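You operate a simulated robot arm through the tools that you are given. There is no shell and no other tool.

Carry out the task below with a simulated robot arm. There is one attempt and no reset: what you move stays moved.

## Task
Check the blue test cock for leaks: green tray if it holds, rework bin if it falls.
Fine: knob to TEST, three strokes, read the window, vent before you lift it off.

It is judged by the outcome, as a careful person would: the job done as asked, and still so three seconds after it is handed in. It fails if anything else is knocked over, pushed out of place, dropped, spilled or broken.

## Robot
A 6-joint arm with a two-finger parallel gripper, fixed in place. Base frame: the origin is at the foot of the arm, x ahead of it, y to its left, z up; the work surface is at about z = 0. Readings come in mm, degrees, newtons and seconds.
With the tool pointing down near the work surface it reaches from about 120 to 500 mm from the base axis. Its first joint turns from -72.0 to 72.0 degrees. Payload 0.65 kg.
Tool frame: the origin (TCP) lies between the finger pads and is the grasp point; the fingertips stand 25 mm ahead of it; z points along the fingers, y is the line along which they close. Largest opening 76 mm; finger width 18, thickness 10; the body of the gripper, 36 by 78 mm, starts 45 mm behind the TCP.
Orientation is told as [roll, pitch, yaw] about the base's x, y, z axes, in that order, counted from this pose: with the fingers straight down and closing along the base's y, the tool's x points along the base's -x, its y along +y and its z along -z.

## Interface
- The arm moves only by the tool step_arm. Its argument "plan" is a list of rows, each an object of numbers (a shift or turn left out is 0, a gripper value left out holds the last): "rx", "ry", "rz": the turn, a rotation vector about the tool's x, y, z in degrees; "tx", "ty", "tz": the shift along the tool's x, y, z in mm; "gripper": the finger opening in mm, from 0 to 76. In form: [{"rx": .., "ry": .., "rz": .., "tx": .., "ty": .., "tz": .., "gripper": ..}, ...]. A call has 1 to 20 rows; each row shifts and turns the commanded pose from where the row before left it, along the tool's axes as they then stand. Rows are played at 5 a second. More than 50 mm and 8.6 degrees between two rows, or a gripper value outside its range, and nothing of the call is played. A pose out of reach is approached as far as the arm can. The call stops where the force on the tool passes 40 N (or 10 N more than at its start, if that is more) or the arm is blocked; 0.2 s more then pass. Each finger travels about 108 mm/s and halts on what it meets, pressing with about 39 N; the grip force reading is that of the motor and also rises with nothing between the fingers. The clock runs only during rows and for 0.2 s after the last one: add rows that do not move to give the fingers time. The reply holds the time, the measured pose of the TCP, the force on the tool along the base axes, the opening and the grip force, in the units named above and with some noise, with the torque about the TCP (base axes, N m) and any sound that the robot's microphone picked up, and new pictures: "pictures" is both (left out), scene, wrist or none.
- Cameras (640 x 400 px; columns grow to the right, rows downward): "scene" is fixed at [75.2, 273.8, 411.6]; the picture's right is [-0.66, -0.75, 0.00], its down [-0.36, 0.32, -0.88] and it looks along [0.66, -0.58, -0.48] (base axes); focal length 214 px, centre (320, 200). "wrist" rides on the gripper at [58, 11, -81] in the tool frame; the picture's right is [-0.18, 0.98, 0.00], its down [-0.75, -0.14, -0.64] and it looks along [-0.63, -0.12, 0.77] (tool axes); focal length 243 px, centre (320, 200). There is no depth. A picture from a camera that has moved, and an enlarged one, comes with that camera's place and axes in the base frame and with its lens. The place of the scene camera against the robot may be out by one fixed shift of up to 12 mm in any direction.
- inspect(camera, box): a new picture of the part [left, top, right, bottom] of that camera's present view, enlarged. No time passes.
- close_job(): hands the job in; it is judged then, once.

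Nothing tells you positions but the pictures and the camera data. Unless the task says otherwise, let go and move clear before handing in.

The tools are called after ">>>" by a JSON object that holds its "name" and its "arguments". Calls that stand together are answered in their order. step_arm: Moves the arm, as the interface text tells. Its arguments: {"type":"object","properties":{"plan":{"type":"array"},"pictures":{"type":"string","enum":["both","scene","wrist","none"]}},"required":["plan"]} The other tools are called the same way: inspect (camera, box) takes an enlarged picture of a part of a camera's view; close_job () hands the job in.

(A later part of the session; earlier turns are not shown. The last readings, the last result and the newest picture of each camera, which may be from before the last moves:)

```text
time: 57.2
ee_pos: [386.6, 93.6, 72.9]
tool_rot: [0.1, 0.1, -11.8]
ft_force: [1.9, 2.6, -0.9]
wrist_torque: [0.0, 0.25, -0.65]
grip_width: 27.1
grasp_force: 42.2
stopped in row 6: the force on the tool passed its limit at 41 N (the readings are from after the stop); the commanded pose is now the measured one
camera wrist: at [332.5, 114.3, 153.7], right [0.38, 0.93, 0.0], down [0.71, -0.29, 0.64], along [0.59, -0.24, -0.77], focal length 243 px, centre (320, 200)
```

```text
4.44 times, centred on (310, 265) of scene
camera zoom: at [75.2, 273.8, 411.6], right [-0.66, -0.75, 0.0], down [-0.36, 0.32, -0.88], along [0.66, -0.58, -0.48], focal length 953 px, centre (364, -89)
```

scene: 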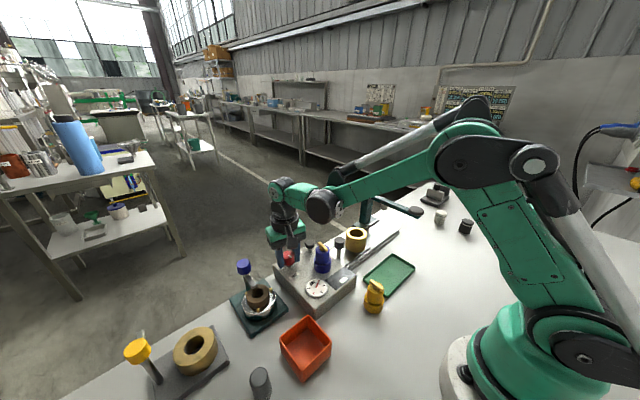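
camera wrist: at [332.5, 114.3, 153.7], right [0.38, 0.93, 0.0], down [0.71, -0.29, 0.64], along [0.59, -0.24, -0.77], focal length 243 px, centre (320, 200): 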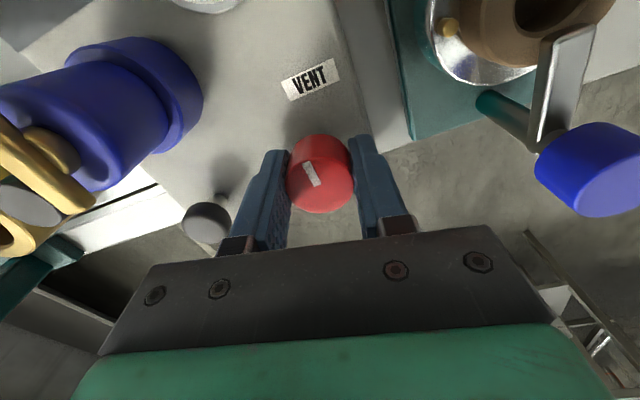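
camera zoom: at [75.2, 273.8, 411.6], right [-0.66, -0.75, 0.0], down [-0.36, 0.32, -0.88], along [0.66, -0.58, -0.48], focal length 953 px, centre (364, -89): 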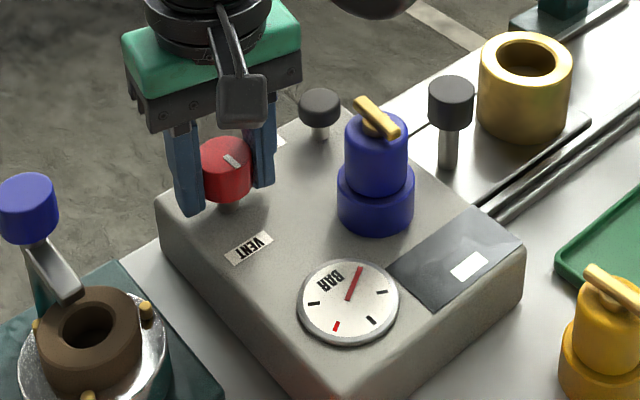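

The turn stalled: the gripper slipped around the knob (mark still points to VENT) with about 0.65 N·m of resistance. I'll look closely before trying anything else.

>>> {"name": "inspect", "arguments": {"camera": "scene", "box": [265, 235, 315, 275]}}

>>> {"name": "step_arm", "arguments": {"plan": [{"gripper": 36}, {"gripper": 46}, {"gripper": 46}], "pictures": "none"}}

>>> {"name": "inspect", "arguments": {"camera": "wrist", "box": [220, 80, 420, 240]}}

>>> {"name": "inspect", "arguments": {"camera": "scene", "box": [265, 235, 315, 275]}}

```text
10.00 times, centred on (290, 255) of scene
camera zoom: at [75.2, 273.8, 411.6], right [-0.66, -0.75, 0.0], down [-0.36, 0.32, -0.88], along [0.66, -0.58, -0.48], focal length 2145 px, centre (620, -350)
```

zoom: 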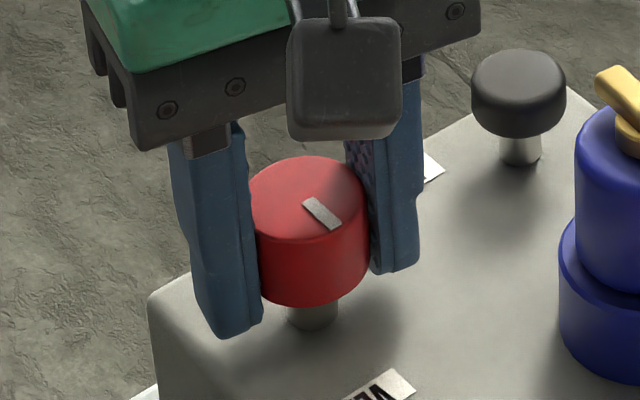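

```text
time: 58.0
ee_pos: [387.5, 92.8, 73.1]
tool_rot: [0.1, 0.1, -11.5]
ft_force: [-0.7, 0.3, -0.2]
wrist_torque: [0.01, -0.01, 0.01]
grip_width: 45.8
grasp_force: 0.0
```

```text
2.50 times, centred on (320, 160) of wrist
camera zoom: at [332.4, 114.2, 153.6], right [0.38, 0.93, 0.0], down [0.71, -0.29, 0.64], along [0.59, -0.24, -0.77], focal length 606 px, centre (320, 300)
```

zoom: 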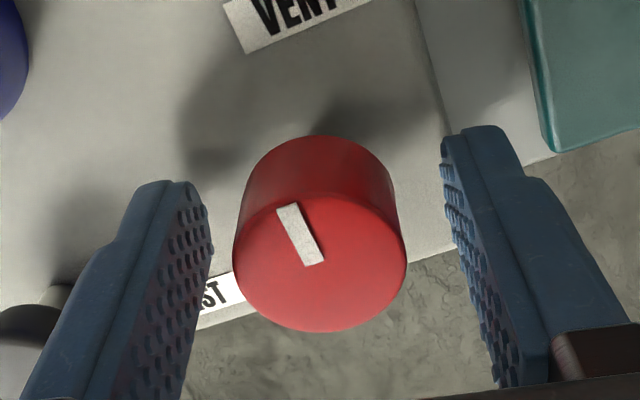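

```text
10.00 times, centred on (290, 255) of scene
camera zoom: at [75.2, 273.8, 411.6], right [-0.66, -0.75, 0.0], down [-0.36, 0.32, -0.88], along [0.66, -0.58, -0.48], focal length 2145 px, centre (620, -350)
```

zoom: 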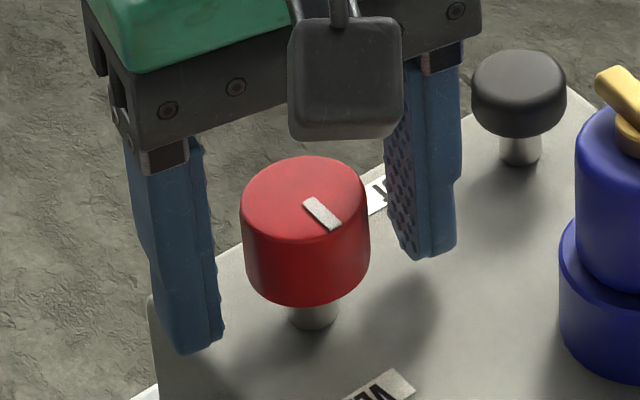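

The mark hasn't moved and the knob held 0.65 N·m counter-clockwise. I'll re-grip and probe with a very small clockwise turn to learn whether it is stiff or against a stop.

>>> {"name": "step_arm", "arguments": {"plan": [{"gripper": 34}, {"gripper": 22}, {"gripper": 22}, {"gripper": 22}], "pictures": "none"}}

>>> {"name": "step_arm", "arguments": {"plan": [{"rz": 3}, {"rz": 3}, {"rz": 3}, {}], "pictures": "none"}}

>>> {"name": "inspect", "arguments": {"camera": "scene", "box": [265, 235, 315, 275]}}

>>> {"name": "inspect", "arguments": {"camera": "wrist", "box": [220, 80, 420, 240]}}

```text
time: 59.0
ee_pos: [388.0, 92.8, 72.2]
tool_rot: [0.1, 0.0, -11.6]
ft_force: [1.1, 1.2, 0.4]
wrist_torque: [-0.04, -0.01, -0.01]
grip_width: 26.7
grasp_force: 42.1
```

```text
time: 60.0
ee_pos: [387.0, 92.5, 72.7]
tool_rot: [0.1, 0.1, -20.7]
ft_force: [-1.2, 2.7, -31.9]
wrist_torque: [-0.05, -0.08, -0.02]
grip_width: 27.0
grasp_force: 42.2
```

```text
10.00 times, centred on (290, 255) of scene
camera zoom: at [75.3, 273.8, 411.5], right [-0.66, -0.75, 0.0], down [-0.36, 0.32, -0.88], along [0.66, -0.58, -0.48], focal length 2145 px, centre (620, -350)
```

zoom: 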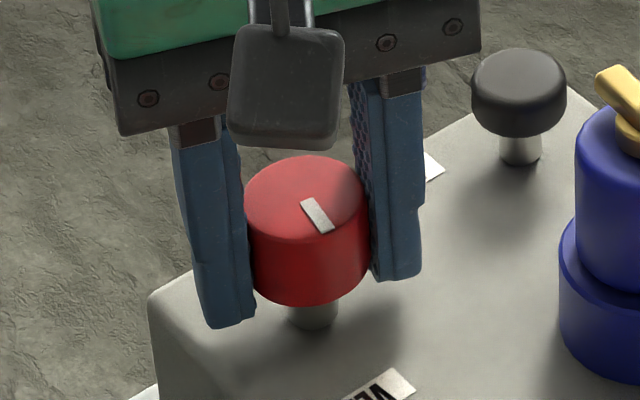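

```text
2.50 times, centred on (320, 160) of wrist
camera zoom: at [336.6, 122.5, 153.7], right [0.52, 0.86, 0.0], down [0.66, -0.4, 0.64], along [0.55, -0.33, -0.77], focal length 606 px, centre (320, 300)
```

zoom: 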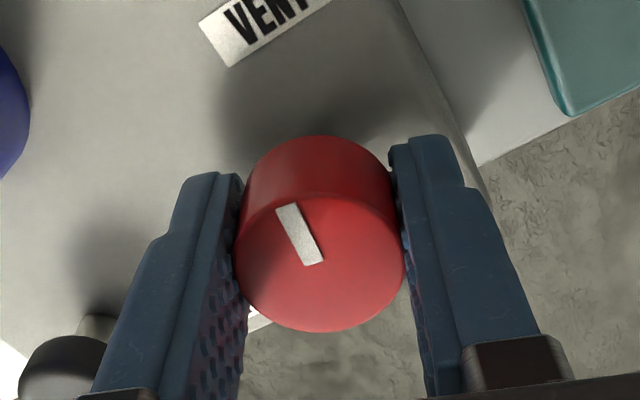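

Useful: clockwise it turns freely with the gripper, but the tool now feels a 32 N downward pull, as if the knob moves down as it turns (like a screw or cam). I'll ease down half a millimetre and see how the force responds.

>>> {"name": "step_arm", "arguments": {"plan": [{"tz": 0.5}, {}], "pictures": "none"}}

>>> {"name": "step_arm", "arguments": {"plan": [{"tz": 0.5}, {}], "pictures": "none"}}

```text
time: 60.6
ee_pos: [387.6, 93.6, 72.8]
tool_rot: [0.0, 0.3, -20.6]
ft_force: [-10.5, 0.6, 3.8]
wrist_torque: [-0.27, -0.41, 0.0]
grip_width: 27.2
grasp_force: 42.2
```

```text
time: 61.2
ee_pos: [388.2, 93.1, 72.9]
tool_rot: [0.1, 0.1, -20.6]
ft_force: [-7.4, 3.9, 32.3]
wrist_torque: [-0.09, 0.12, -0.03]
grip_width: 26.9
grasp_force: 42.0
```

The arm is just very stiff (~60 N/mm), so that pull was only a half-millimetre height error. I'll relieve it, then turn gently counter-clockwise again in tiny steps to feel where the resistance begins.

>>> {"name": "step_arm", "arguments": {"plan": [{"tz": -0.5}, {"rz": -3}, {}], "pictures": "none"}}

>>> {"name": "step_arm", "arguments": {"plan": [{"rz": -3}, {}], "pictures": "none"}}

>>> {"name": "step_arm", "arguments": {"plan": [{"rz": -3}, {}], "pictures": "none"}}

>>> {"name": "step_arm", "arguments": {"plan": [{"rz": -3}, {}], "pictures": "none"}}

>>> {"name": "inspect", "arguments": {"camera": "scene", "box": [265, 235, 315, 275]}}

```text
time: 62.0
ee_pos: [388.2, 91.9, 71.7]
tool_rot: [0.0, 0.1, -17.7]
ft_force: [-10.7, -1.3, -3.1]
wrist_torque: [0.01, -0.58, 0.04]
grip_width: 26.9
grasp_force: 42.2
```

```text
time: 62.6
ee_pos: [387.3, 92.3, 71.8]
tool_rot: [0.0, 0.1, -14.4]
ft_force: [-7.8, -0.4, -2.3]
wrist_torque: [-0.29, 0.16, -0.01]
grip_width: 27.0
grasp_force: 42.1
```

```text
time: 63.2
ee_pos: [388.7, 93.6, 70.5]
tool_rot: [0.1, -0.1, -11.5]
ft_force: [2.4, -1.3, 1.2]
wrist_torque: [0.09, 0.2, -0.8]
grip_width: 27.0
grasp_force: 41.9
```

```text
time: 63.8
ee_pos: [387.4, 92.9, 71.6]
tool_rot: [0.1, 0.1, -8.6]
ft_force: [1.6, 4.9, -3.7]
wrist_torque: [-0.31, 0.14, -0.7]
grip_width: 27.4
grasp_force: 42.3
```

```text
10.00 times, centred on (290, 255) of scene
camera zoom: at [75.2, 273.8, 411.6], right [-0.66, -0.75, 0.0], down [-0.36, 0.32, -0.88], along [0.66, -0.58, -0.48], focal length 2145 px, centre (620, -350)
```

zoom: 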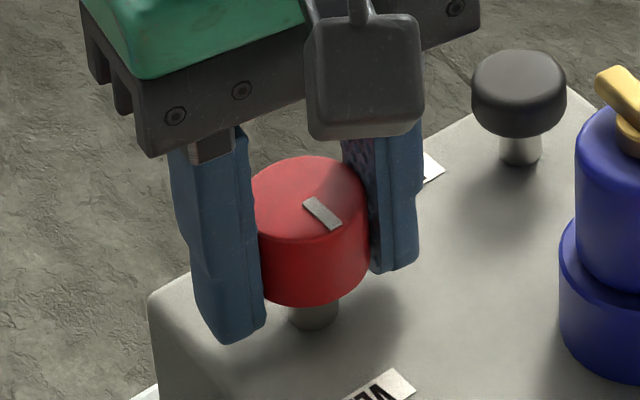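

Now it's clear: it turns freely clockwise and hits a hard stop at VENT counter-clockwise. So TEST is reached clockwise, the long way round. I'll release, wind the wrist back to +60°, and re-grip for a clockwise turn.

>>> {"name": "step_arm", "arguments": {"plan": [{"gripper": 34}, {"gripper": 46}, {"gripper": 46}, {"tz": -2}, {"rz": -7}, {"rz": -7}, {"rz": -7}, {"rz": -7}, {"rz": -7}, {"rz": -7}, {"rz": -7}, {"rz": -7}, {"rz": -7}, {"rz": -6}, {}], "pictures": "wrist"}}

>>> {"name": "inspect", "arguments": {"camera": "wrist", "box": [220, 80, 420, 240]}}

>>> {"name": "inspect", "arguments": {"camera": "scene", "box": [255, 225, 345, 295]}}

```text
time: 67.0
ee_pos: [387.9, 92.3, 73.5]
tool_rot: [0.0, -0.1, 60.5]
ft_force: [0.0, 0.2, 0.9]
wrist_torque: [-0.01, 0.0, 0.0]
grip_width: 45.9
grasp_force: 0.1
camera wrist: at [349.5, 46.3, 155.0], right [-0.77, 0.64, 0.0], down [0.49, 0.59, 0.64], along [0.41, 0.49, -0.77], focal length 243 px, centre (320, 200)
```

wrist: 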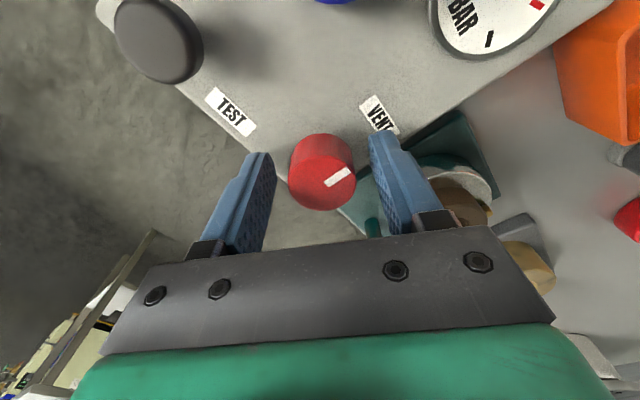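

```text
2.50 times, centred on (320, 160) of wrist
camera zoom: at [349.5, 46.3, 155.0], right [-0.77, 0.64, 0.0], down [0.49, 0.59, 0.64], along [0.41, 0.49, -0.77], focal length 606 px, centre (320, 300)
```

zoom: 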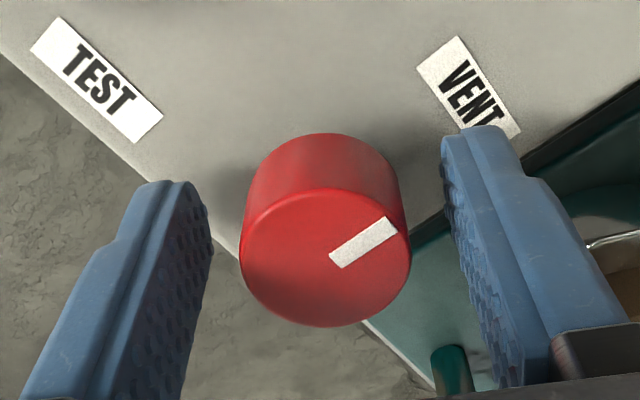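

```text
5.71 times, centred on (300, 260) of scene
camera zoom: at [75.2, 273.8, 411.6], right [-0.66, -0.75, 0.0], down [-0.36, 0.32, -0.88], along [0.66, -0.58, -0.48], focal length 1226 px, centre (434, -143)
```

zoom: 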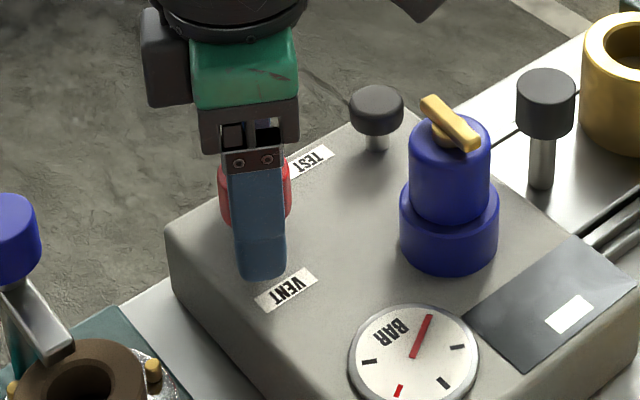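

The knob is nearly centred (about 1 mm off along the closing line). I'll correct, lower 2 mm, and close again.

>>> {"name": "step_arm", "arguments": {"plan": [{"ty": 1.0}, {"tz": 2}, {"gripper": 34}, {"gripper": 22}, {"gripper": 22}, {"gripper": 22}], "pictures": "none"}}

```text
time: 68.4
ee_pos: [386.9, 92.9, 72.0]
tool_rot: [0.0, -0.1, 60.4]
ft_force: [9.9, -2.7, -5.9]
wrist_torque: [-0.15, -0.43, -0.01]
grip_width: 27.6
grasp_force: 42.3
```

Gripped with little side load. Turning clockwise in modest chunks, watching forces.

>>> {"name": "step_arm", "arguments": {"plan": [{"ty": -0.2}, {"rz": 5}, {"rz": 5}, {"rz": 5}, {"rz": 5}, {}], "pictures": "none"}}

>>> {"name": "step_arm", "arguments": {"plan": [{"rz": 5}, {"rz": 5}, {"rz": 5}, {"rz": 5}, {}], "pictures": "none"}}

>>> {"name": "inspect", "arguments": {"camera": "wrist", "box": [220, 80, 420, 240]}}

```text
time: 69.8
ee_pos: [387.2, 93.0, 71.6]
tool_rot: [0.0, -0.1, 40.3]
ft_force: [3.9, -12.0, 5.8]
wrist_torque: [0.35, -0.98, -0.03]
grip_width: 27.4
grasp_force: 42.5
```

```text
time: 71.0
ee_pos: [386.5, 94.0, 72.0]
tool_rot: [0.0, 0.0, 20.2]
ft_force: [10.8, -13.5, 1.6]
wrist_torque: [-0.65, 0.3, 0.01]
grip_width: 27.9
grasp_force: 42.1
```

```text
2.50 times, centred on (320, 160) of wrist
camera zoom: at [328.0, 82.0, 153.0], right [-0.17, 0.99, 0.0], down [0.76, 0.13, 0.64], along [0.63, 0.11, -0.77], focal length 606 px, centre (320, 300)
```

zoom: 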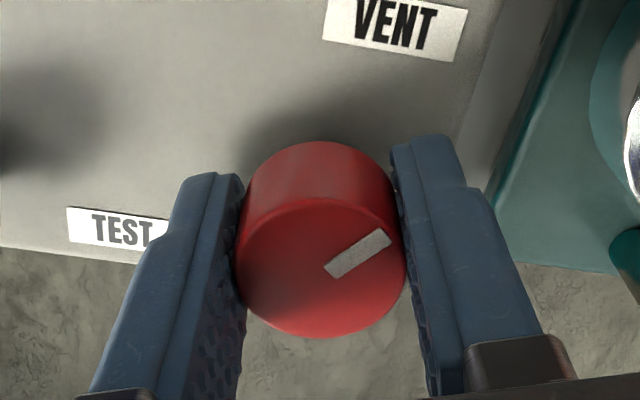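

The knob follows the gripper freely. Continuing clockwise.

>>> {"name": "step_arm", "arguments": {"plan": [{"ty": -0.25}, {"rz": 5}, {"rz": 5}, {"rz": 5}, {"rz": 5}, {}], "pictures": "none"}}

>>> {"name": "step_arm", "arguments": {"plan": [{"rz": 5}, {"rz": 5}, {"rz": 5}, {"rz": 5}, {}], "pictures": "none"}}

>>> {"name": "inspect", "arguments": {"camera": "wrist", "box": [220, 80, 420, 240]}}

```text
time: 72.4
ee_pos: [386.7, 93.1, 72.4]
tool_rot: [0.2, 0.1, 0.5]
ft_force: [-2.2, -10.4, -10.2]
wrist_torque: [-0.43, -0.33, -0.02]
grip_width: 28.0
grasp_force: 42.5
```

```text
time: 73.6
ee_pos: [386.6, 93.3, 72.8]
tool_rot: [0.0, 0.1, -19.6]
ft_force: [-8.2, -2.0, -6.4]
wrist_torque: [0.03, 1.31, 0.0]
grip_width: 27.8
grasp_force: 42.2
```

```text
2.50 times, centred on (320, 160) of wrist
camera zoom: at [335.4, 121.8, 153.2], right [0.5, 0.86, 0.0], down [0.66, -0.39, 0.64], along [0.55, -0.32, -0.77], focal length 606 px, centre (320, 300)
```

zoom: 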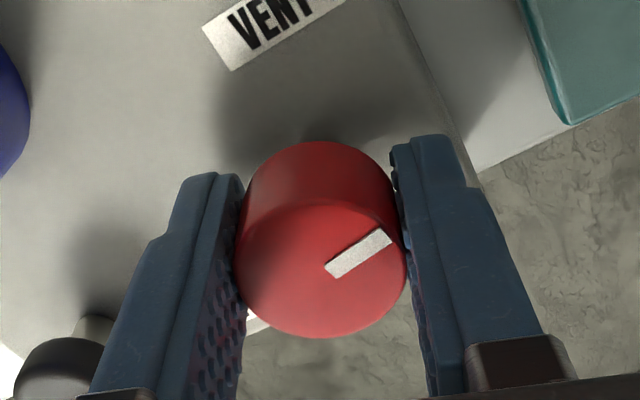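

80° clockwise now, still free. Continuing.

>>> {"name": "step_arm", "arguments": {"plan": [{"rz": 5}, {"rz": 5}, {"rz": 5}, {"rz": 5}, {}], "pictures": "none"}}

>>> {"name": "step_arm", "arguments": {"plan": [{"rz": 5}, {"rz": 5}, {"rz": 5}, {"rz": 5}, {}], "pictures": "none"}}

>>> {"name": "inspect", "arguments": {"camera": "wrist", "box": [220, 80, 420, 240]}}

>>> {"name": "inspect", "arguments": {"camera": "scene", "box": [255, 225, 345, 295]}}

```text
time: 74.8
ee_pos: [387.8, 91.4, 71.8]
tool_rot: [0.1, 0.0, -39.8]
ft_force: [7.5, -5.5, 5.6]
wrist_torque: [-0.26, 0.16, 0.11]
grip_width: 27.4
grasp_force: 41.8
```

```text
time: 76.0
ee_pos: [386.6, 92.3, 72.9]
tool_rot: [0.1, 0.2, -59.6]
ft_force: [-1.6, -2.4, -11.2]
wrist_torque: [0.09, -0.18, 0.52]
grip_width: 27.8
grasp_force: 42.5
```

```text
2.50 times, centred on (320, 160) of wrist
camera zoom: at [366.6, 147.8, 152.9], right [0.94, 0.34, 0.0], down [0.26, -0.72, 0.64], along [0.22, -0.6, -0.77], focal length 606 px, centre (320, 300)
```

zoom: 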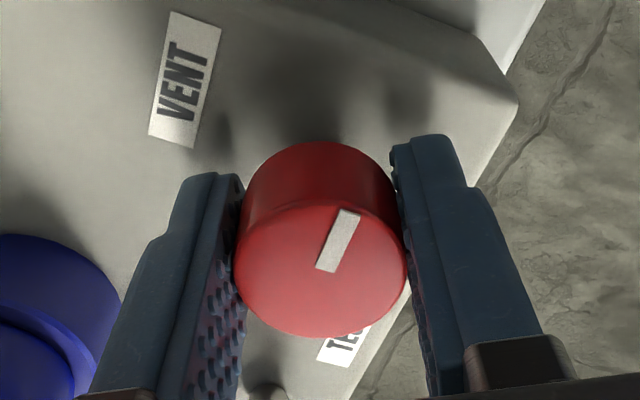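

```text
5.71 times, centred on (300, 260) of scene
camera zoom: at [75.2, 273.8, 411.5], right [-0.66, -0.75, 0.0], down [-0.36, 0.32, -0.88], along [0.66, -0.58, -0.48], focal length 1226 px, centre (434, -143)
```

zoom: 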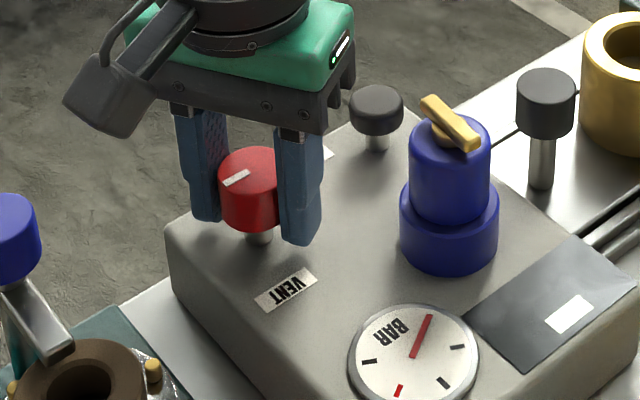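

The knob has come to a second stop about 85–90° clockwise from VENT (the pads then slipped). I'll release and check that it stays there.

>>> {"name": "step_arm", "arguments": {"plan": [{"gripper": 34}, {"gripper": 46}, {"gripper": 46}, {"tz": -15}, {"tz": -25}, {"tz": -35}, {}]}}

>>> {"name": "inspect", "arguments": {"camera": "scene", "box": [255, 225, 345, 295]}}

>>> {"name": "inspect", "arguments": {"camera": "wrist", "box": [220, 60, 420, 220]}}

```text
time: 77.6
ee_pos: [388.5, 93.7, 147.0]
tool_rot: [0.1, 0.1, -59.6]
ft_force: [-0.1, -1.3, -0.2]
wrist_torque: [0.01, -0.01, 0.0]
grip_width: 46.0
grasp_force: 0.1
camera wrist: at [368.7, 148.1, 228.9], right [0.94, 0.34, 0.0], down [0.26, -0.72, 0.64], along [0.22, -0.6, -0.77], focal length 243 px, centre (320, 200)
```

scene: 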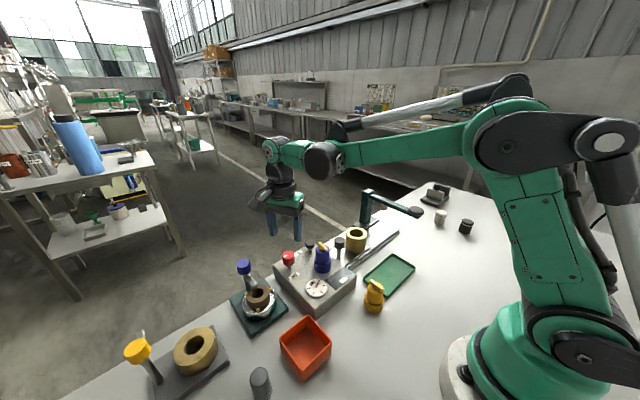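
wrist: 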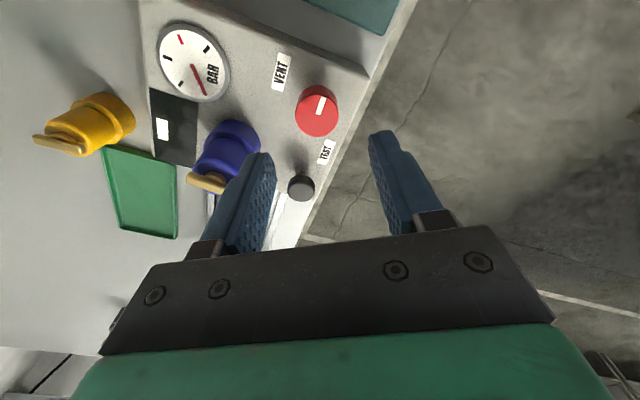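

```text
5.71 times, centred on (300, 260) of scene
camera zoom: at [75.2, 273.8, 411.6], right [-0.66, -0.75, 0.0], down [-0.36, 0.32, -0.88], along [0.66, -0.58, -0.48], focal length 1226 px, centre (434, -143)
```

zoom: 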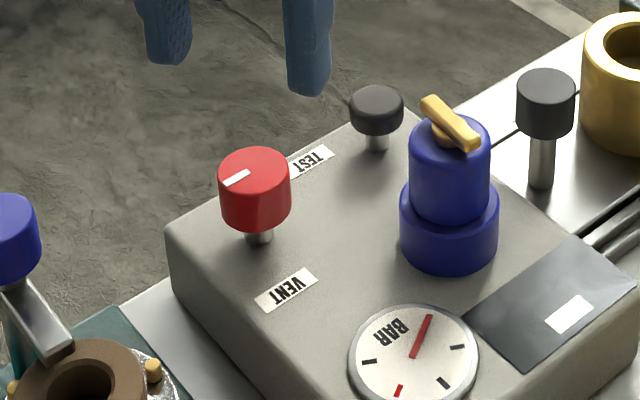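

```text
2.50 times, centred on (320, 140) of wrist
camera zoom: at [368.7, 148.1, 228.9], right [0.94, 0.34, 0.0], down [0.26, -0.72, 0.64], along [0.22, -0.6, -0.77], focal length 606 px, centre (320, 350)
```

zoom: 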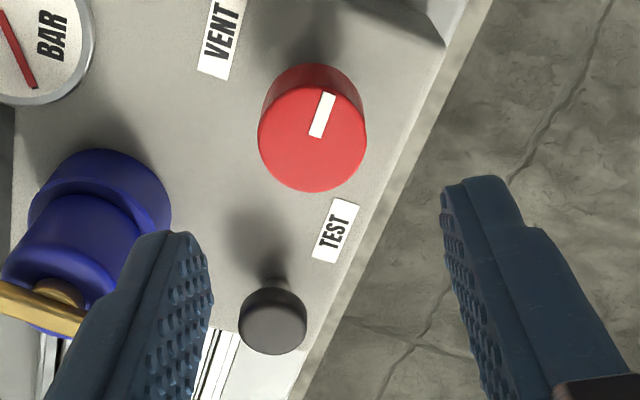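

The knob stays about 90° clockwise of VENT, between its two stops, so this should be the TEST state. I'll confirm by function: one slow press on the black plunger while watching the gauge. First straighten the wrist, close the fingers and move over the plunger.

>>> {"name": "step_arm", "arguments": {"plan": [{"rz": -7.5}, {"rz": -7.5}, {"rz": -7.5}, {"rz": -7.5}, {"rz": -7.5}, {"rz": -7.5}, {"rz": -7.5}, {"rz": -7.2}, {"tx": -4, "ty": -24, "gripper": 20}, {"tx": -2, "ty": -24, "gripper": 0}, {"tx": -2.5, "ty": -22, "gripper": 0}, {"gripper": 0}, {}]}}

>>> {"name": "inspect", "arguments": {"camera": "wrist", "box": [240, 80, 400, 220]}}

>>> {"name": "inspect", "arguments": {"camera": "scene", "box": [265, 200, 365, 310]}}

```text
time: 80.4
ee_pos: [397.6, 23.2, 147.0]
tool_rot: [0.2, 0.1, 0.1]
ft_force: [0.5, 0.6, -0.4]
wrist_torque: [0.0, -0.02, 0.0]
grip_width: 0.0
grasp_force: 23.2
camera wrist: at [337.7, 33.2, 228.2], right [0.18, 0.98, 0.0], down [0.75, -0.14, 0.64], along [0.63, -0.12, -0.77], focal length 243 px, centre (320, 200)
```

scene: 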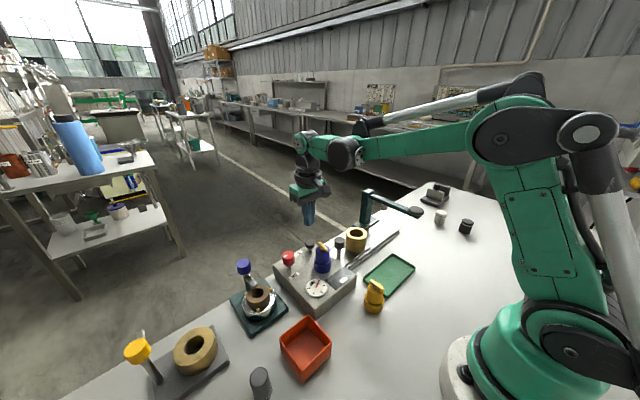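
wrist: 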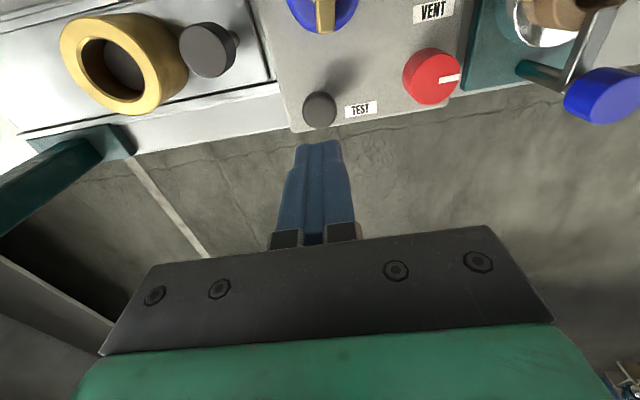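

```text
2.86 times, centred on (320, 150) of wrist
camera zoom: at [337.7, 33.2, 228.2], right [0.18, 0.98, 0.0], down [0.75, -0.14, 0.64], along [0.63, -0.12, -0.77], focal length 693 px, centre (320, 343)
```

zoom: 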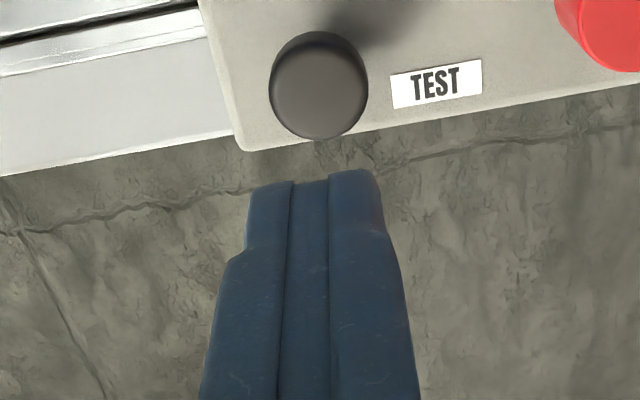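

```text
3.64 times, centred on (315, 255) of scene
camera zoom: at [75.2, 273.8, 411.6], right [-0.66, -0.75, 0.0], down [-0.36, 0.32, -0.88], along [0.66, -0.58, -0.48], focal length 780 px, centre (338, 0)
```

zoom: 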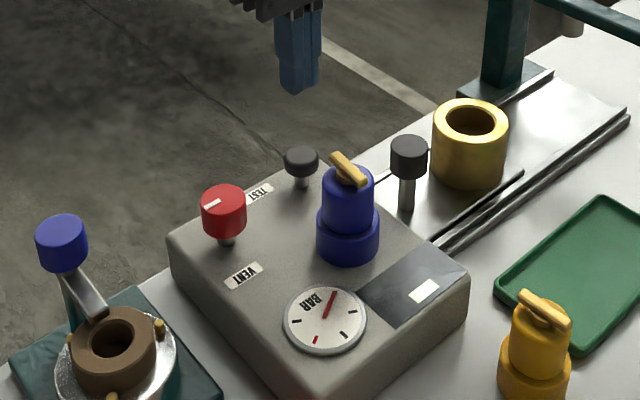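

The pump cap is right below. But the pointer now faces away from the TEST label (TEST lies on the −y side), so before pumping I want to make sure whether the knob's travel continues clockwise toward TEST. I'll go back, re-grip it with the wrist wound to +60°, and feel it again.

>>> {"name": "step_arm", "arguments": {"plan": [{"tx": 3, "ty": 24, "gripper": 46}, {"tx": 3, "ty": 24, "gripper": 46}, {"tx": 4.2, "ty": 22, "gripper": 46}, {"rz": -7.5}, {"rz": -7.5}, {"rz": -7.5}, {"rz": -7.5}, {"rz": -7.5}, {"rz": -7.5}, {"rz": -7.5}, {"rz": -7.5}, {"tz": 25}, {"tz": 20}, {"tz": 10}, {}]}}

>>> {"name": "inspect", "arguments": {"camera": "wrist", "box": [220, 80, 420, 240]}}

```text
time: 83.6
ee_pos: [384.0, 93.8, 91.5]
tool_rot: [0.2, 0.1, 60.1]
ft_force: [-0.1, 0.8, -0.9]
wrist_torque: [-0.03, 0.0, -0.01]
grip_width: 45.7
grasp_force: 0.1
camera wrist: at [345.5, 46.9, 172.3], right [-0.76, 0.65, 0.0], down [0.5, 0.58, 0.64], along [0.42, 0.49, -0.77], focal length 243 px, centre (320, 200)
```

scene: 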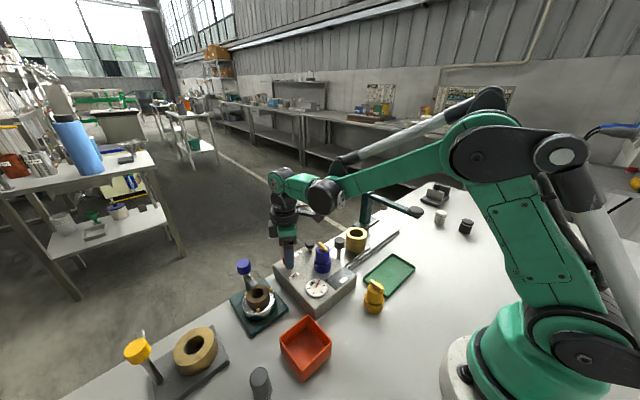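
wrist: 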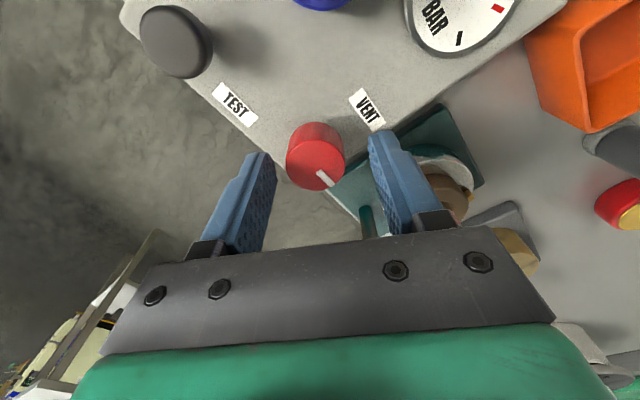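

```text
2.50 times, centred on (320, 160) of wrist
camera zoom: at [345.5, 46.9, 172.3], right [-0.76, 0.65, 0.0], down [0.5, 0.58, 0.64], along [0.42, 0.49, -0.77], focal length 606 px, centre (320, 300)
```

zoom: 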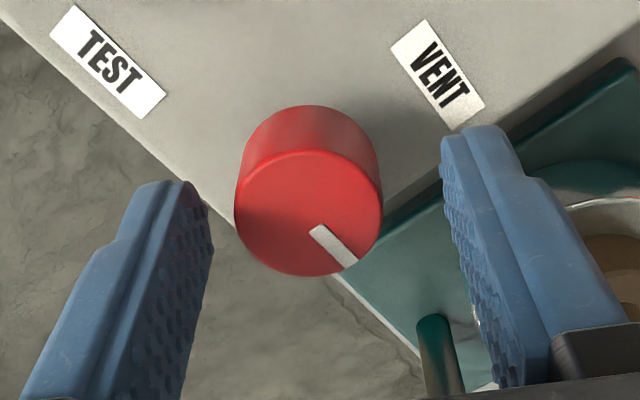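

The knob is 1–2 mm off the tool axis; correcting, descending and gripping again.

>>> {"name": "step_arm", "arguments": {"plan": [{"tx": -1.2, "ty": -2.1}, {"tz": 10}, {"tz": 9}, {"gripper": 34}, {"gripper": 22}, {"gripper": 22}, {"gripper": 22}], "pictures": "none"}}

>>> {"name": "inspect", "arguments": {"camera": "wrist", "box": [220, 80, 420, 240]}}

```text
time: 85.2
ee_pos: [387.4, 93.1, 72.3]
tool_rot: [0.2, 0.0, 60.3]
ft_force: [-15.2, 3.2, -6.1]
wrist_torque: [-0.01, -0.3, 0.02]
grip_width: 27.7
grasp_force: 42.3
```

```text
2.50 times, centred on (320, 160) of wrist
camera zoom: at [348.4, 46.9, 153.3], right [-0.76, 0.65, 0.0], down [0.5, 0.58, 0.64], along [0.41, 0.49, -0.77], focal length 606 px, centre (320, 300)
```

zoom: 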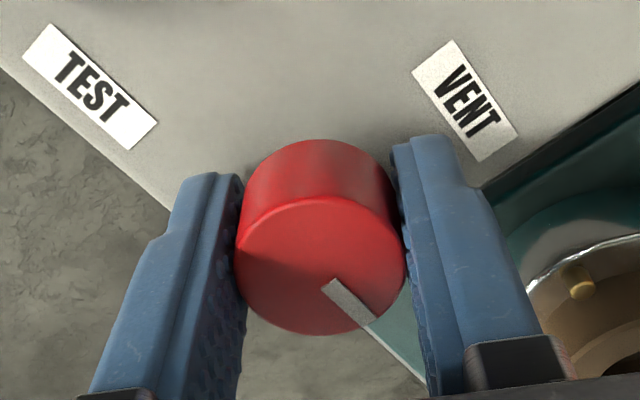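

Gripped. Now small clockwise steps while reading the torque about z.

>>> {"name": "step_arm", "arguments": {"plan": [{"ty": 0.25}, {"rz": 3}, {}], "pictures": "none"}}

>>> {"name": "step_arm", "arguments": {"plan": [{"rz": 3}, {}], "pictures": "none"}}

>>> {"name": "step_arm", "arguments": {"plan": [{"rz": 3}, {}], "pictures": "none"}}

>>> {"name": "step_arm", "arguments": {"plan": [{"rz": 4}, {}], "pictures": "none"}}

>>> {"name": "inspect", "arguments": {"camera": "wrist", "box": [220, 80, 420, 240]}}

```text
time: 86.0
ee_pos: [386.0, 92.8, 73.5]
tool_rot: [0.2, 0.0, 57.1]
ft_force: [-14.5, 7.4, -19.9]
wrist_torque: [0.07, -0.45, 0.44]
grip_width: 27.6
grasp_force: 42.2
```

```text
time: 86.6
ee_pos: [387.6, 92.6, 73.5]
tool_rot: [0.2, 0.2, 54.1]
ft_force: [-20.1, 1.0, -17.7]
wrist_torque: [-0.01, -0.19, 0.35]
grip_width: 27.5
grasp_force: 42.2
```

```text
time: 87.2
ee_pos: [387.4, 92.8, 73.1]
tool_rot: [0.1, 0.0, 51.2]
ft_force: [-24.2, 3.4, -4.9]
wrist_torque: [-0.08, -0.16, 0.3]
grip_width: 27.6
grasp_force: 41.6
```

```text
time: 87.8
ee_pos: [388.4, 93.2, 73.5]
tool_rot: [0.1, 0.0, 47.3]
ft_force: [-15.3, 8.3, 0.8]
wrist_torque: [0.06, 0.09, 0.17]
grip_width: 27.2
grasp_force: 41.5
```

```text
2.50 times, centred on (320, 160) of wrist
camera zoom: at [339.5, 57.1, 154.2], right [-0.59, 0.8, 0.0], down [0.62, 0.45, 0.64], along [0.52, 0.38, -0.77], focal length 606 px, centre (320, 300)
```

zoom: 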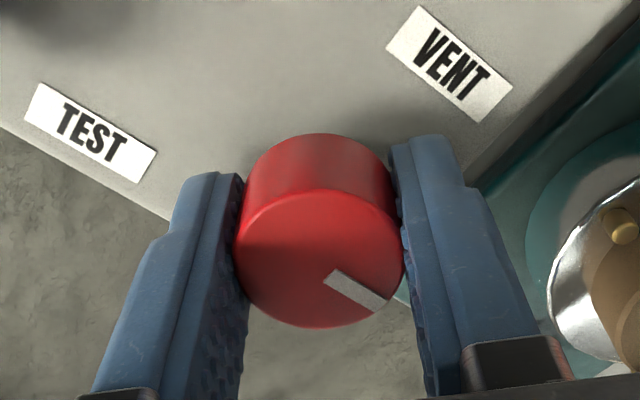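

Confirmed: both ends are hard stops about 85–90° apart, so one is VENT and this other one must be TEST. I'll release the knob and go to the plunger for the first stroke.

>>> {"name": "step_arm", "arguments": {"plan": [{"gripper": 34}, {"gripper": 46}, {"gripper": 46}, {"tz": -15}, {"tz": -25}, {"tz": -35}, {"rz": 8}, {"rz": 8}, {"rz": 8}, {"rz": 8}, {"rz": 8}, {"rz": 7.3}, {"tx": -4, "ty": -24, "gripper": 20}, {"tx": -3, "ty": -24, "gripper": 0}, {"tx": -2.5, "ty": -22, "gripper": 0}, {"gripper": 0}, {}], "pictures": "wrist"}}

>>> {"name": "inspect", "arguments": {"camera": "wrist", "box": [240, 60, 400, 180]}}

>>> {"name": "inspect", "arguments": {"camera": "scene", "box": [265, 200, 365, 310]}}

```text
time: 91.4
ee_pos: [398.3, 23.9, 148.4]
tool_rot: [0.1, 0.0, -0.1]
ft_force: [-0.2, -0.4, -0.3]
wrist_torque: [0.01, -0.02, -0.05]
grip_width: 0.0
grasp_force: 23.7
camera wrist: at [339.6, 34.2, 229.1], right [0.19, 0.98, 0.0], down [0.75, -0.14, 0.64], along [0.63, -0.12, -0.77], focal length 243 px, centre (320, 200)
```

wrist: 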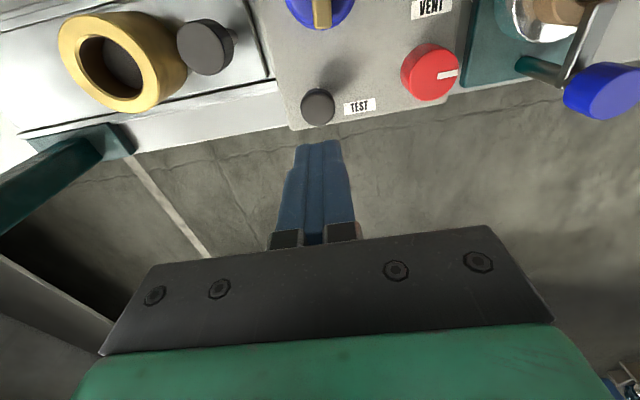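

```text
3.33 times, centred on (320, 120) of wrist
camera zoom: at [339.6, 34.2, 229.1], right [0.19, 0.98, 0.0], down [0.75, -0.14, 0.64], along [0.63, -0.12, -0.77], focal length 809 px, centre (320, 467)
```

zoom: 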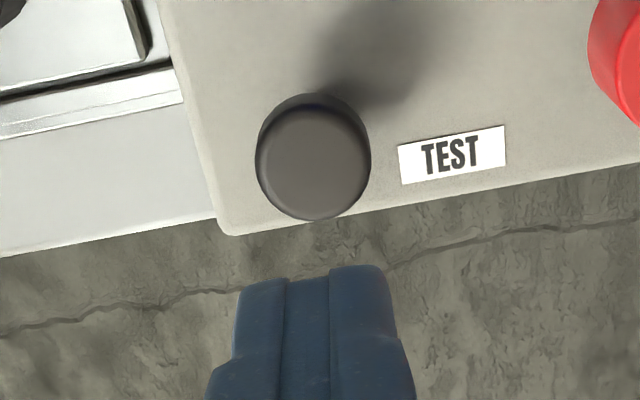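

```text
3.64 times, centred on (315, 255) of scene
camera zoom: at [75.2, 273.8, 411.6], right [-0.66, -0.75, 0.0], down [-0.36, 0.32, -0.88], along [0.66, -0.58, -0.48], focal length 780 px, centre (338, 0)
```

zoom: 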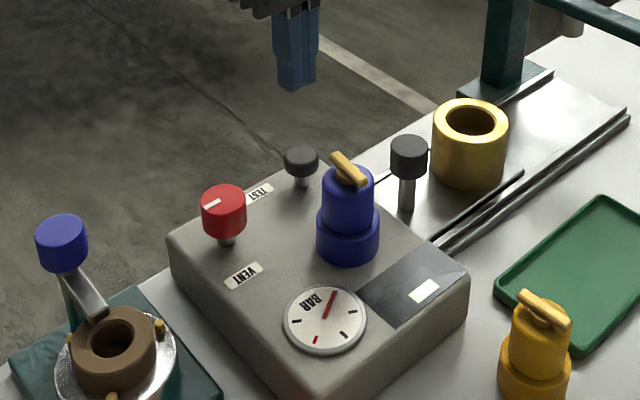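

The closed fingertips are centred above the plunger. Lowering to just above its cap, then pressing gently to find contact.

>>> {"name": "step_arm", "arguments": {"plan": [{"tz": 20}, {"tz": 20}, {"tz": 12}, {}], "pictures": "scene"}}

>>> {"name": "inspect", "arguments": {"camera": "scene", "box": [275, 215, 355, 305]}}

```text
time: 92.4
ee_pos: [396.1, 22.6, 94.6]
tool_rot: [0.1, 0.1, -0.2]
ft_force: [0.6, -0.8, -0.1]
wrist_torque: [0.04, 0.01, -0.04]
grip_width: 0.0
grasp_force: 23.7
```

scene: 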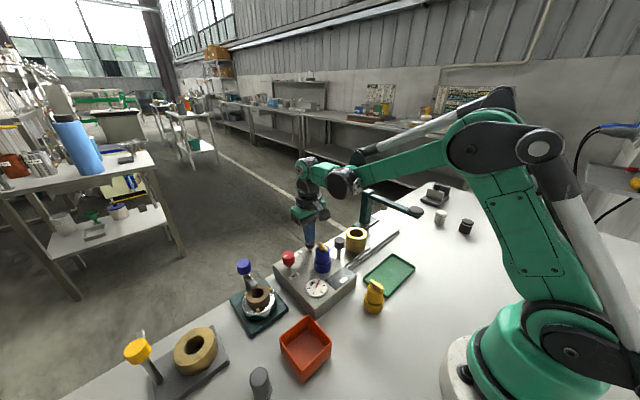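

```text
4.44 times, centred on (315, 260) of scene
camera zoom: at [75.2, 273.8, 411.6], right [-0.66, -0.75, 0.0], down [-0.36, 0.32, -0.88], along [0.66, -0.58, -0.48], focal length 953 px, centre (342, -67)
```

zoom: 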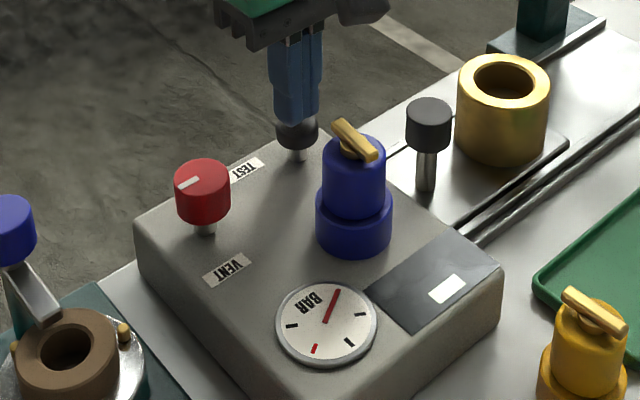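

Just above the cap. Pressing down in 2 mm steps.

>>> {"name": "step_arm", "arguments": {"plan": [{"tz": 2}, {"tz": 2}, {}], "pictures": "none"}}

>>> {"name": "step_arm", "arguments": {"plan": [{"tz": 2}, {"tz": 2}, {}], "pictures": "none"}}

>>> {"name": "inspect", "arguments": {"camera": "scene", "box": [275, 215, 355, 305]}}

```text
time: 93.2
ee_pos: [396.5, 23.4, 90.8]
tool_rot: [0.1, 0.2, -0.2]
ft_force: [-0.3, -0.2, 0.0]
wrist_torque: [0.01, 0.03, 0.01]
grip_width: 0.2
grasp_force: 23.6
```

```text
time: 94.0
ee_pos: [396.8, 22.6, 87.1]
tool_rot: [0.2, 0.1, -0.2]
ft_force: [0.0, -1.4, 2.3]
wrist_torque: [0.01, 0.0, -0.04]
grip_width: 0.0
grasp_force: 23.1
```

```text
4.44 times, centred on (315, 260) of scene
camera zoom: at [75.2, 273.8, 411.6], right [-0.66, -0.75, 0.0], down [-0.36, 0.32, -0.88], along [0.66, -0.58, -0.48], focal length 953 px, centre (342, -67)
```

zoom: 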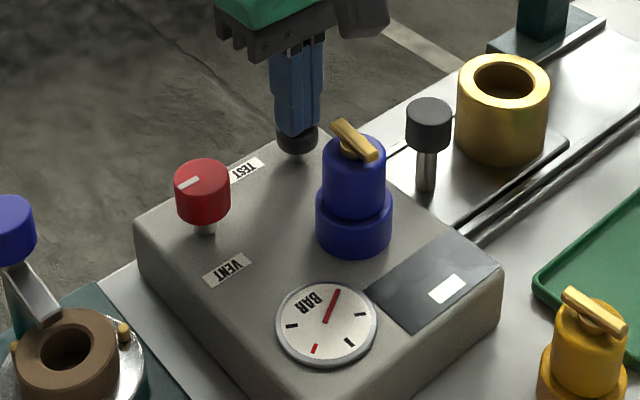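

The cap is moving down under light spring force (~2 N). Continuing the stroke to its bottom.

>>> {"name": "step_arm", "arguments": {"plan": [{"tz": 2}, {"tz": 2}, {}], "pictures": "none"}}

>>> {"name": "step_arm", "arguments": {"plan": [{"tz": 1.5}, {"tz": 1.5}, {}], "pictures": "none"}}

>>> {"name": "inspect", "arguments": {"camera": "scene", "box": [275, 215, 355, 305]}}

```text
time: 94.8
ee_pos: [398.3, 25.0, 84.4]
tool_rot: [0.1, 0.1, -0.2]
ft_force: [-1.6, -1.5, 3.8]
wrist_torque: [-0.02, 0.03, 0.0]
grip_width: 0.0
grasp_force: 23.3
heard: click
```

```text
time: 95.6
ee_pos: [398.6, 22.2, 81.2]
tool_rot: [0.1, 0.1, -0.2]
ft_force: [2.1, 2.6, 4.1]
wrist_torque: [0.06, -0.05, -0.01]
grip_width: 0.0
grasp_force: 23.5
```

```text
4.44 times, centred on (315, 260) of scene
camera zoom: at [75.2, 273.8, 411.6], right [-0.66, -0.75, 0.0], down [-0.36, 0.32, -0.88], along [0.66, -0.58, -0.48], focal length 953 px, centre (342, -67)
```

zoom: 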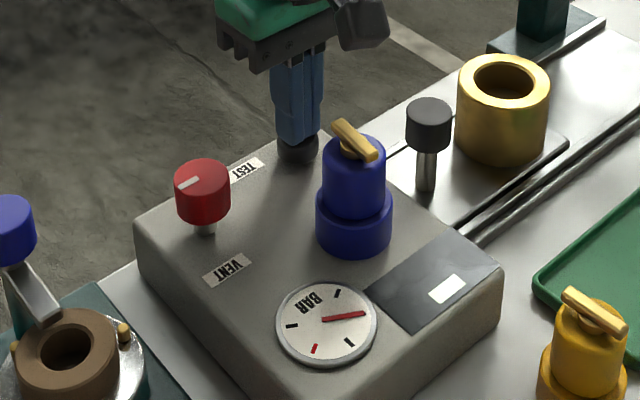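

The stroke registered: a click, and the needle moved up one tick, so the knob is indeed at TEST. Second stroke: let the plunger return fully and press again.

>>> {"name": "step_arm", "arguments": {"plan": [{"tz": -6}, {"tz": -7}, {}, {"tz": 4}, {"tz": 4}, {"tz": 3}, {"tz": 2}, {}], "pictures": "none"}}

>>> {"name": "inspect", "arguments": {"camera": "scene", "box": [275, 215, 355, 305]}}

```text
time: 97.4
ee_pos: [397.3, 24.0, 80.8]
tool_rot: [0.1, 0.1, -0.2]
ft_force: [1.7, -0.4, 3.8]
wrist_torque: [-0.07, -0.07, 0.0]
grip_width: 0.0
grasp_force: 23.5
heard: click
```

```text
4.44 times, centred on (315, 260) of scene
camera zoom: at [75.2, 273.8, 411.6], right [-0.66, -0.75, 0.0], down [-0.36, 0.32, -0.88], along [0.66, -0.58, -0.48], focal length 953 px, centre (342, -67)
```

zoom: 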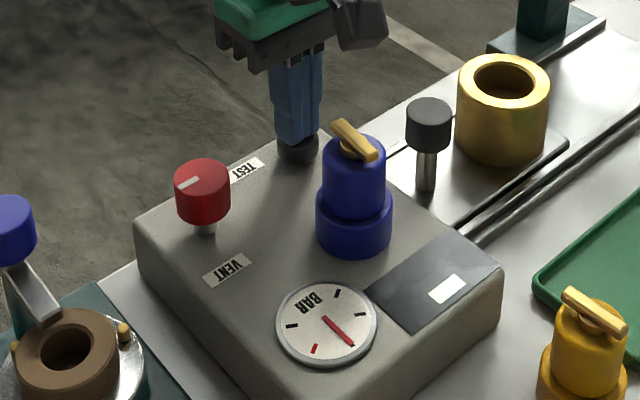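

Second stroke registered (click, needle at the third tick). Now the third stroke.

>>> {"name": "step_arm", "arguments": {"plan": [{"tz": -6}, {"tz": -7}, {}, {"tz": 4}, {"tz": 4}, {"tz": 3}, {"tz": 2}, {}], "pictures": "none"}}

>>> {"name": "inspect", "arguments": {"camera": "scene", "box": [275, 215, 355, 305]}}

```text
time: 99.2
ee_pos: [396.9, 23.9, 82.2]
tool_rot: [0.0, 0.1, -0.2]
ft_force: [-0.7, 1.9, 4.1]
wrist_torque: [0.09, -0.03, -0.01]
grip_width: 0.1
grasp_force: 23.7
heard: click
```

```text
4.44 times, centred on (315, 260) of scene
camera zoom: at [75.2, 273.8, 411.6], right [-0.66, -0.75, 0.0], down [-0.36, 0.32, -0.88], along [0.66, -0.58, -0.48], focal length 953 px, centre (342, -67)
```

zoom: 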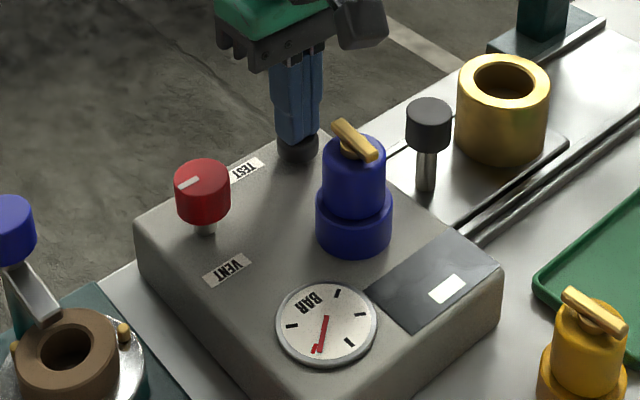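

Third stroke done: the needle is on the red mark. Now I lift off the plunger and watch the window and needle over time.

>>> {"name": "step_arm", "arguments": {"plan": [{"tz": -7}, {"tz": -7}, {"tz": -20}, {}], "pictures": "none"}}

>>> {"name": "inspect", "arguments": {"camera": "scene", "box": [300, 260, 360, 310]}}

>>> {"name": "step_arm", "arguments": {"plan": [{}, {}, {}, {}, {}], "pictures": "none"}}

>>> {"name": "inspect", "arguments": {"camera": "scene", "box": [300, 260, 360, 310]}}

```text
time: 100.2
ee_pos: [398.4, 23.7, 114.0]
tool_rot: [0.1, 0.2, -0.3]
ft_force: [0.2, -0.1, 0.6]
wrist_torque: [0.02, 0.0, 0.01]
grip_width: 0.2
grasp_force: 23.0
```

```text
8.00 times, centred on (330, 285) of scene
camera zoom: at [75.2, 273.8, 411.6], right [-0.66, -0.75, 0.0], down [-0.36, 0.32, -0.88], along [0.66, -0.58, -0.48], focal length 1716 px, centre (240, -480)
```

zoom: 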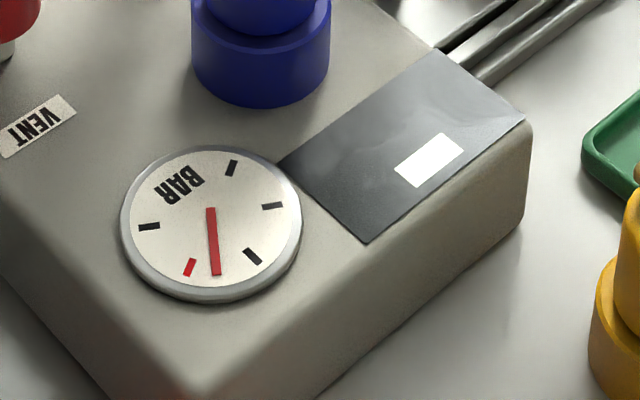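

```text
time: 101.4
ee_pos: [397.5, 23.1, 113.1]
tool_rot: [0.1, 0.1, -0.3]
ft_force: [-0.8, 0.1, 0.2]
wrist_torque: [0.0, 0.04, -0.01]
grip_width: 0.0
grasp_force: 23.7
```

```text
8.00 times, centred on (330, 285) of scene
camera zoom: at [75.2, 273.8, 411.6], right [-0.66, -0.75, 0.0], down [-0.36, 0.32, -0.88], along [0.66, -0.58, -0.48], focal length 1716 px, centre (240, -480)
```

zoom: 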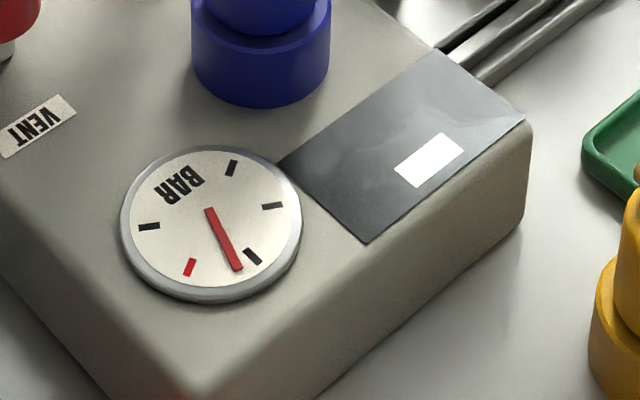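

The needle is already sliding back from the red mark. I'll keep waiting and watch the window for its verdict.

>>> {"name": "step_arm", "arguments": {"plan": [{}, {}, {}, {}, {}, {}, {}, {}], "pictures": "none"}}

>>> {"name": "inspect", "arguments": {"camera": "scene", "box": [300, 260, 360, 310]}}

>>> {"name": "step_arm", "arguments": {"plan": [{}, {}, {}, {}, {}, {}, {}, {}, {}, {}], "pictures": "none"}}

>>> {"name": "inspect", "arguments": {"camera": "scene", "box": [300, 260, 360, 310]}}

```text
time: 103.2
ee_pos: [397.1, 22.5, 113.5]
tool_rot: [0.2, 0.0, -0.2]
ft_force: [0.0, 0.1, -0.2]
wrist_torque: [0.0, 0.03, 0.01]
grip_width: 0.2
grasp_force: 23.7
```

```text
8.00 times, centred on (330, 285) of scene
camera zoom: at [75.2, 273.8, 411.6], right [-0.66, -0.75, 0.0], down [-0.36, 0.32, -0.88], along [0.66, -0.58, -0.48], focal length 1716 px, centre (240, -480)
```

zoom: 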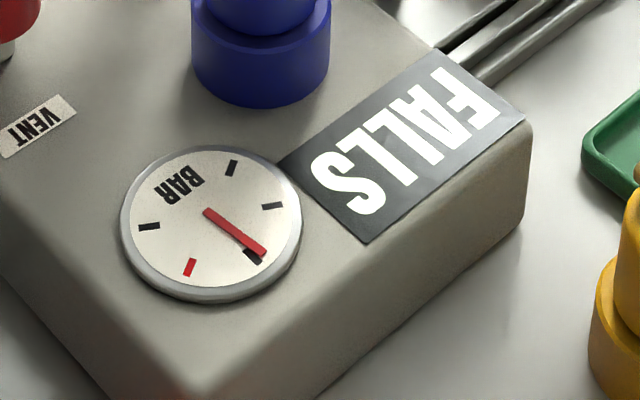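

```text
time: 105.4
ee_pos: [397.6, 23.2, 114.1]
tool_rot: [0.1, 0.1, -0.1]
ft_force: [0.2, 0.0, 0.1]
wrist_torque: [0.02, 0.04, 0.0]
grip_width: 0.0
grasp_force: 24.0
```

```text
8.00 times, centred on (330, 285) of scene
camera zoom: at [75.2, 273.8, 411.6], right [-0.66, -0.75, 0.0], down [-0.36, 0.32, -0.88], along [0.66, -0.58, -0.48], focal length 1716 px, centre (240, -480)
```

zoom: 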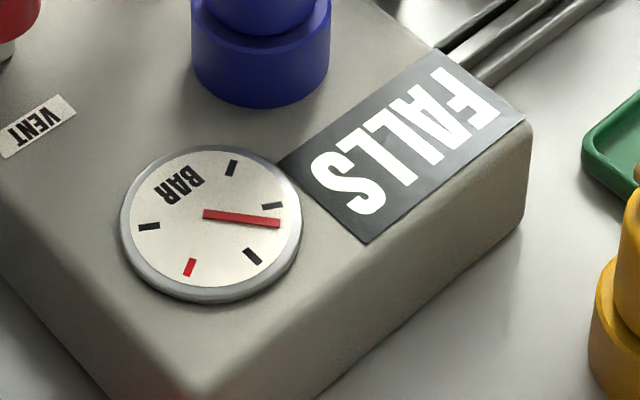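

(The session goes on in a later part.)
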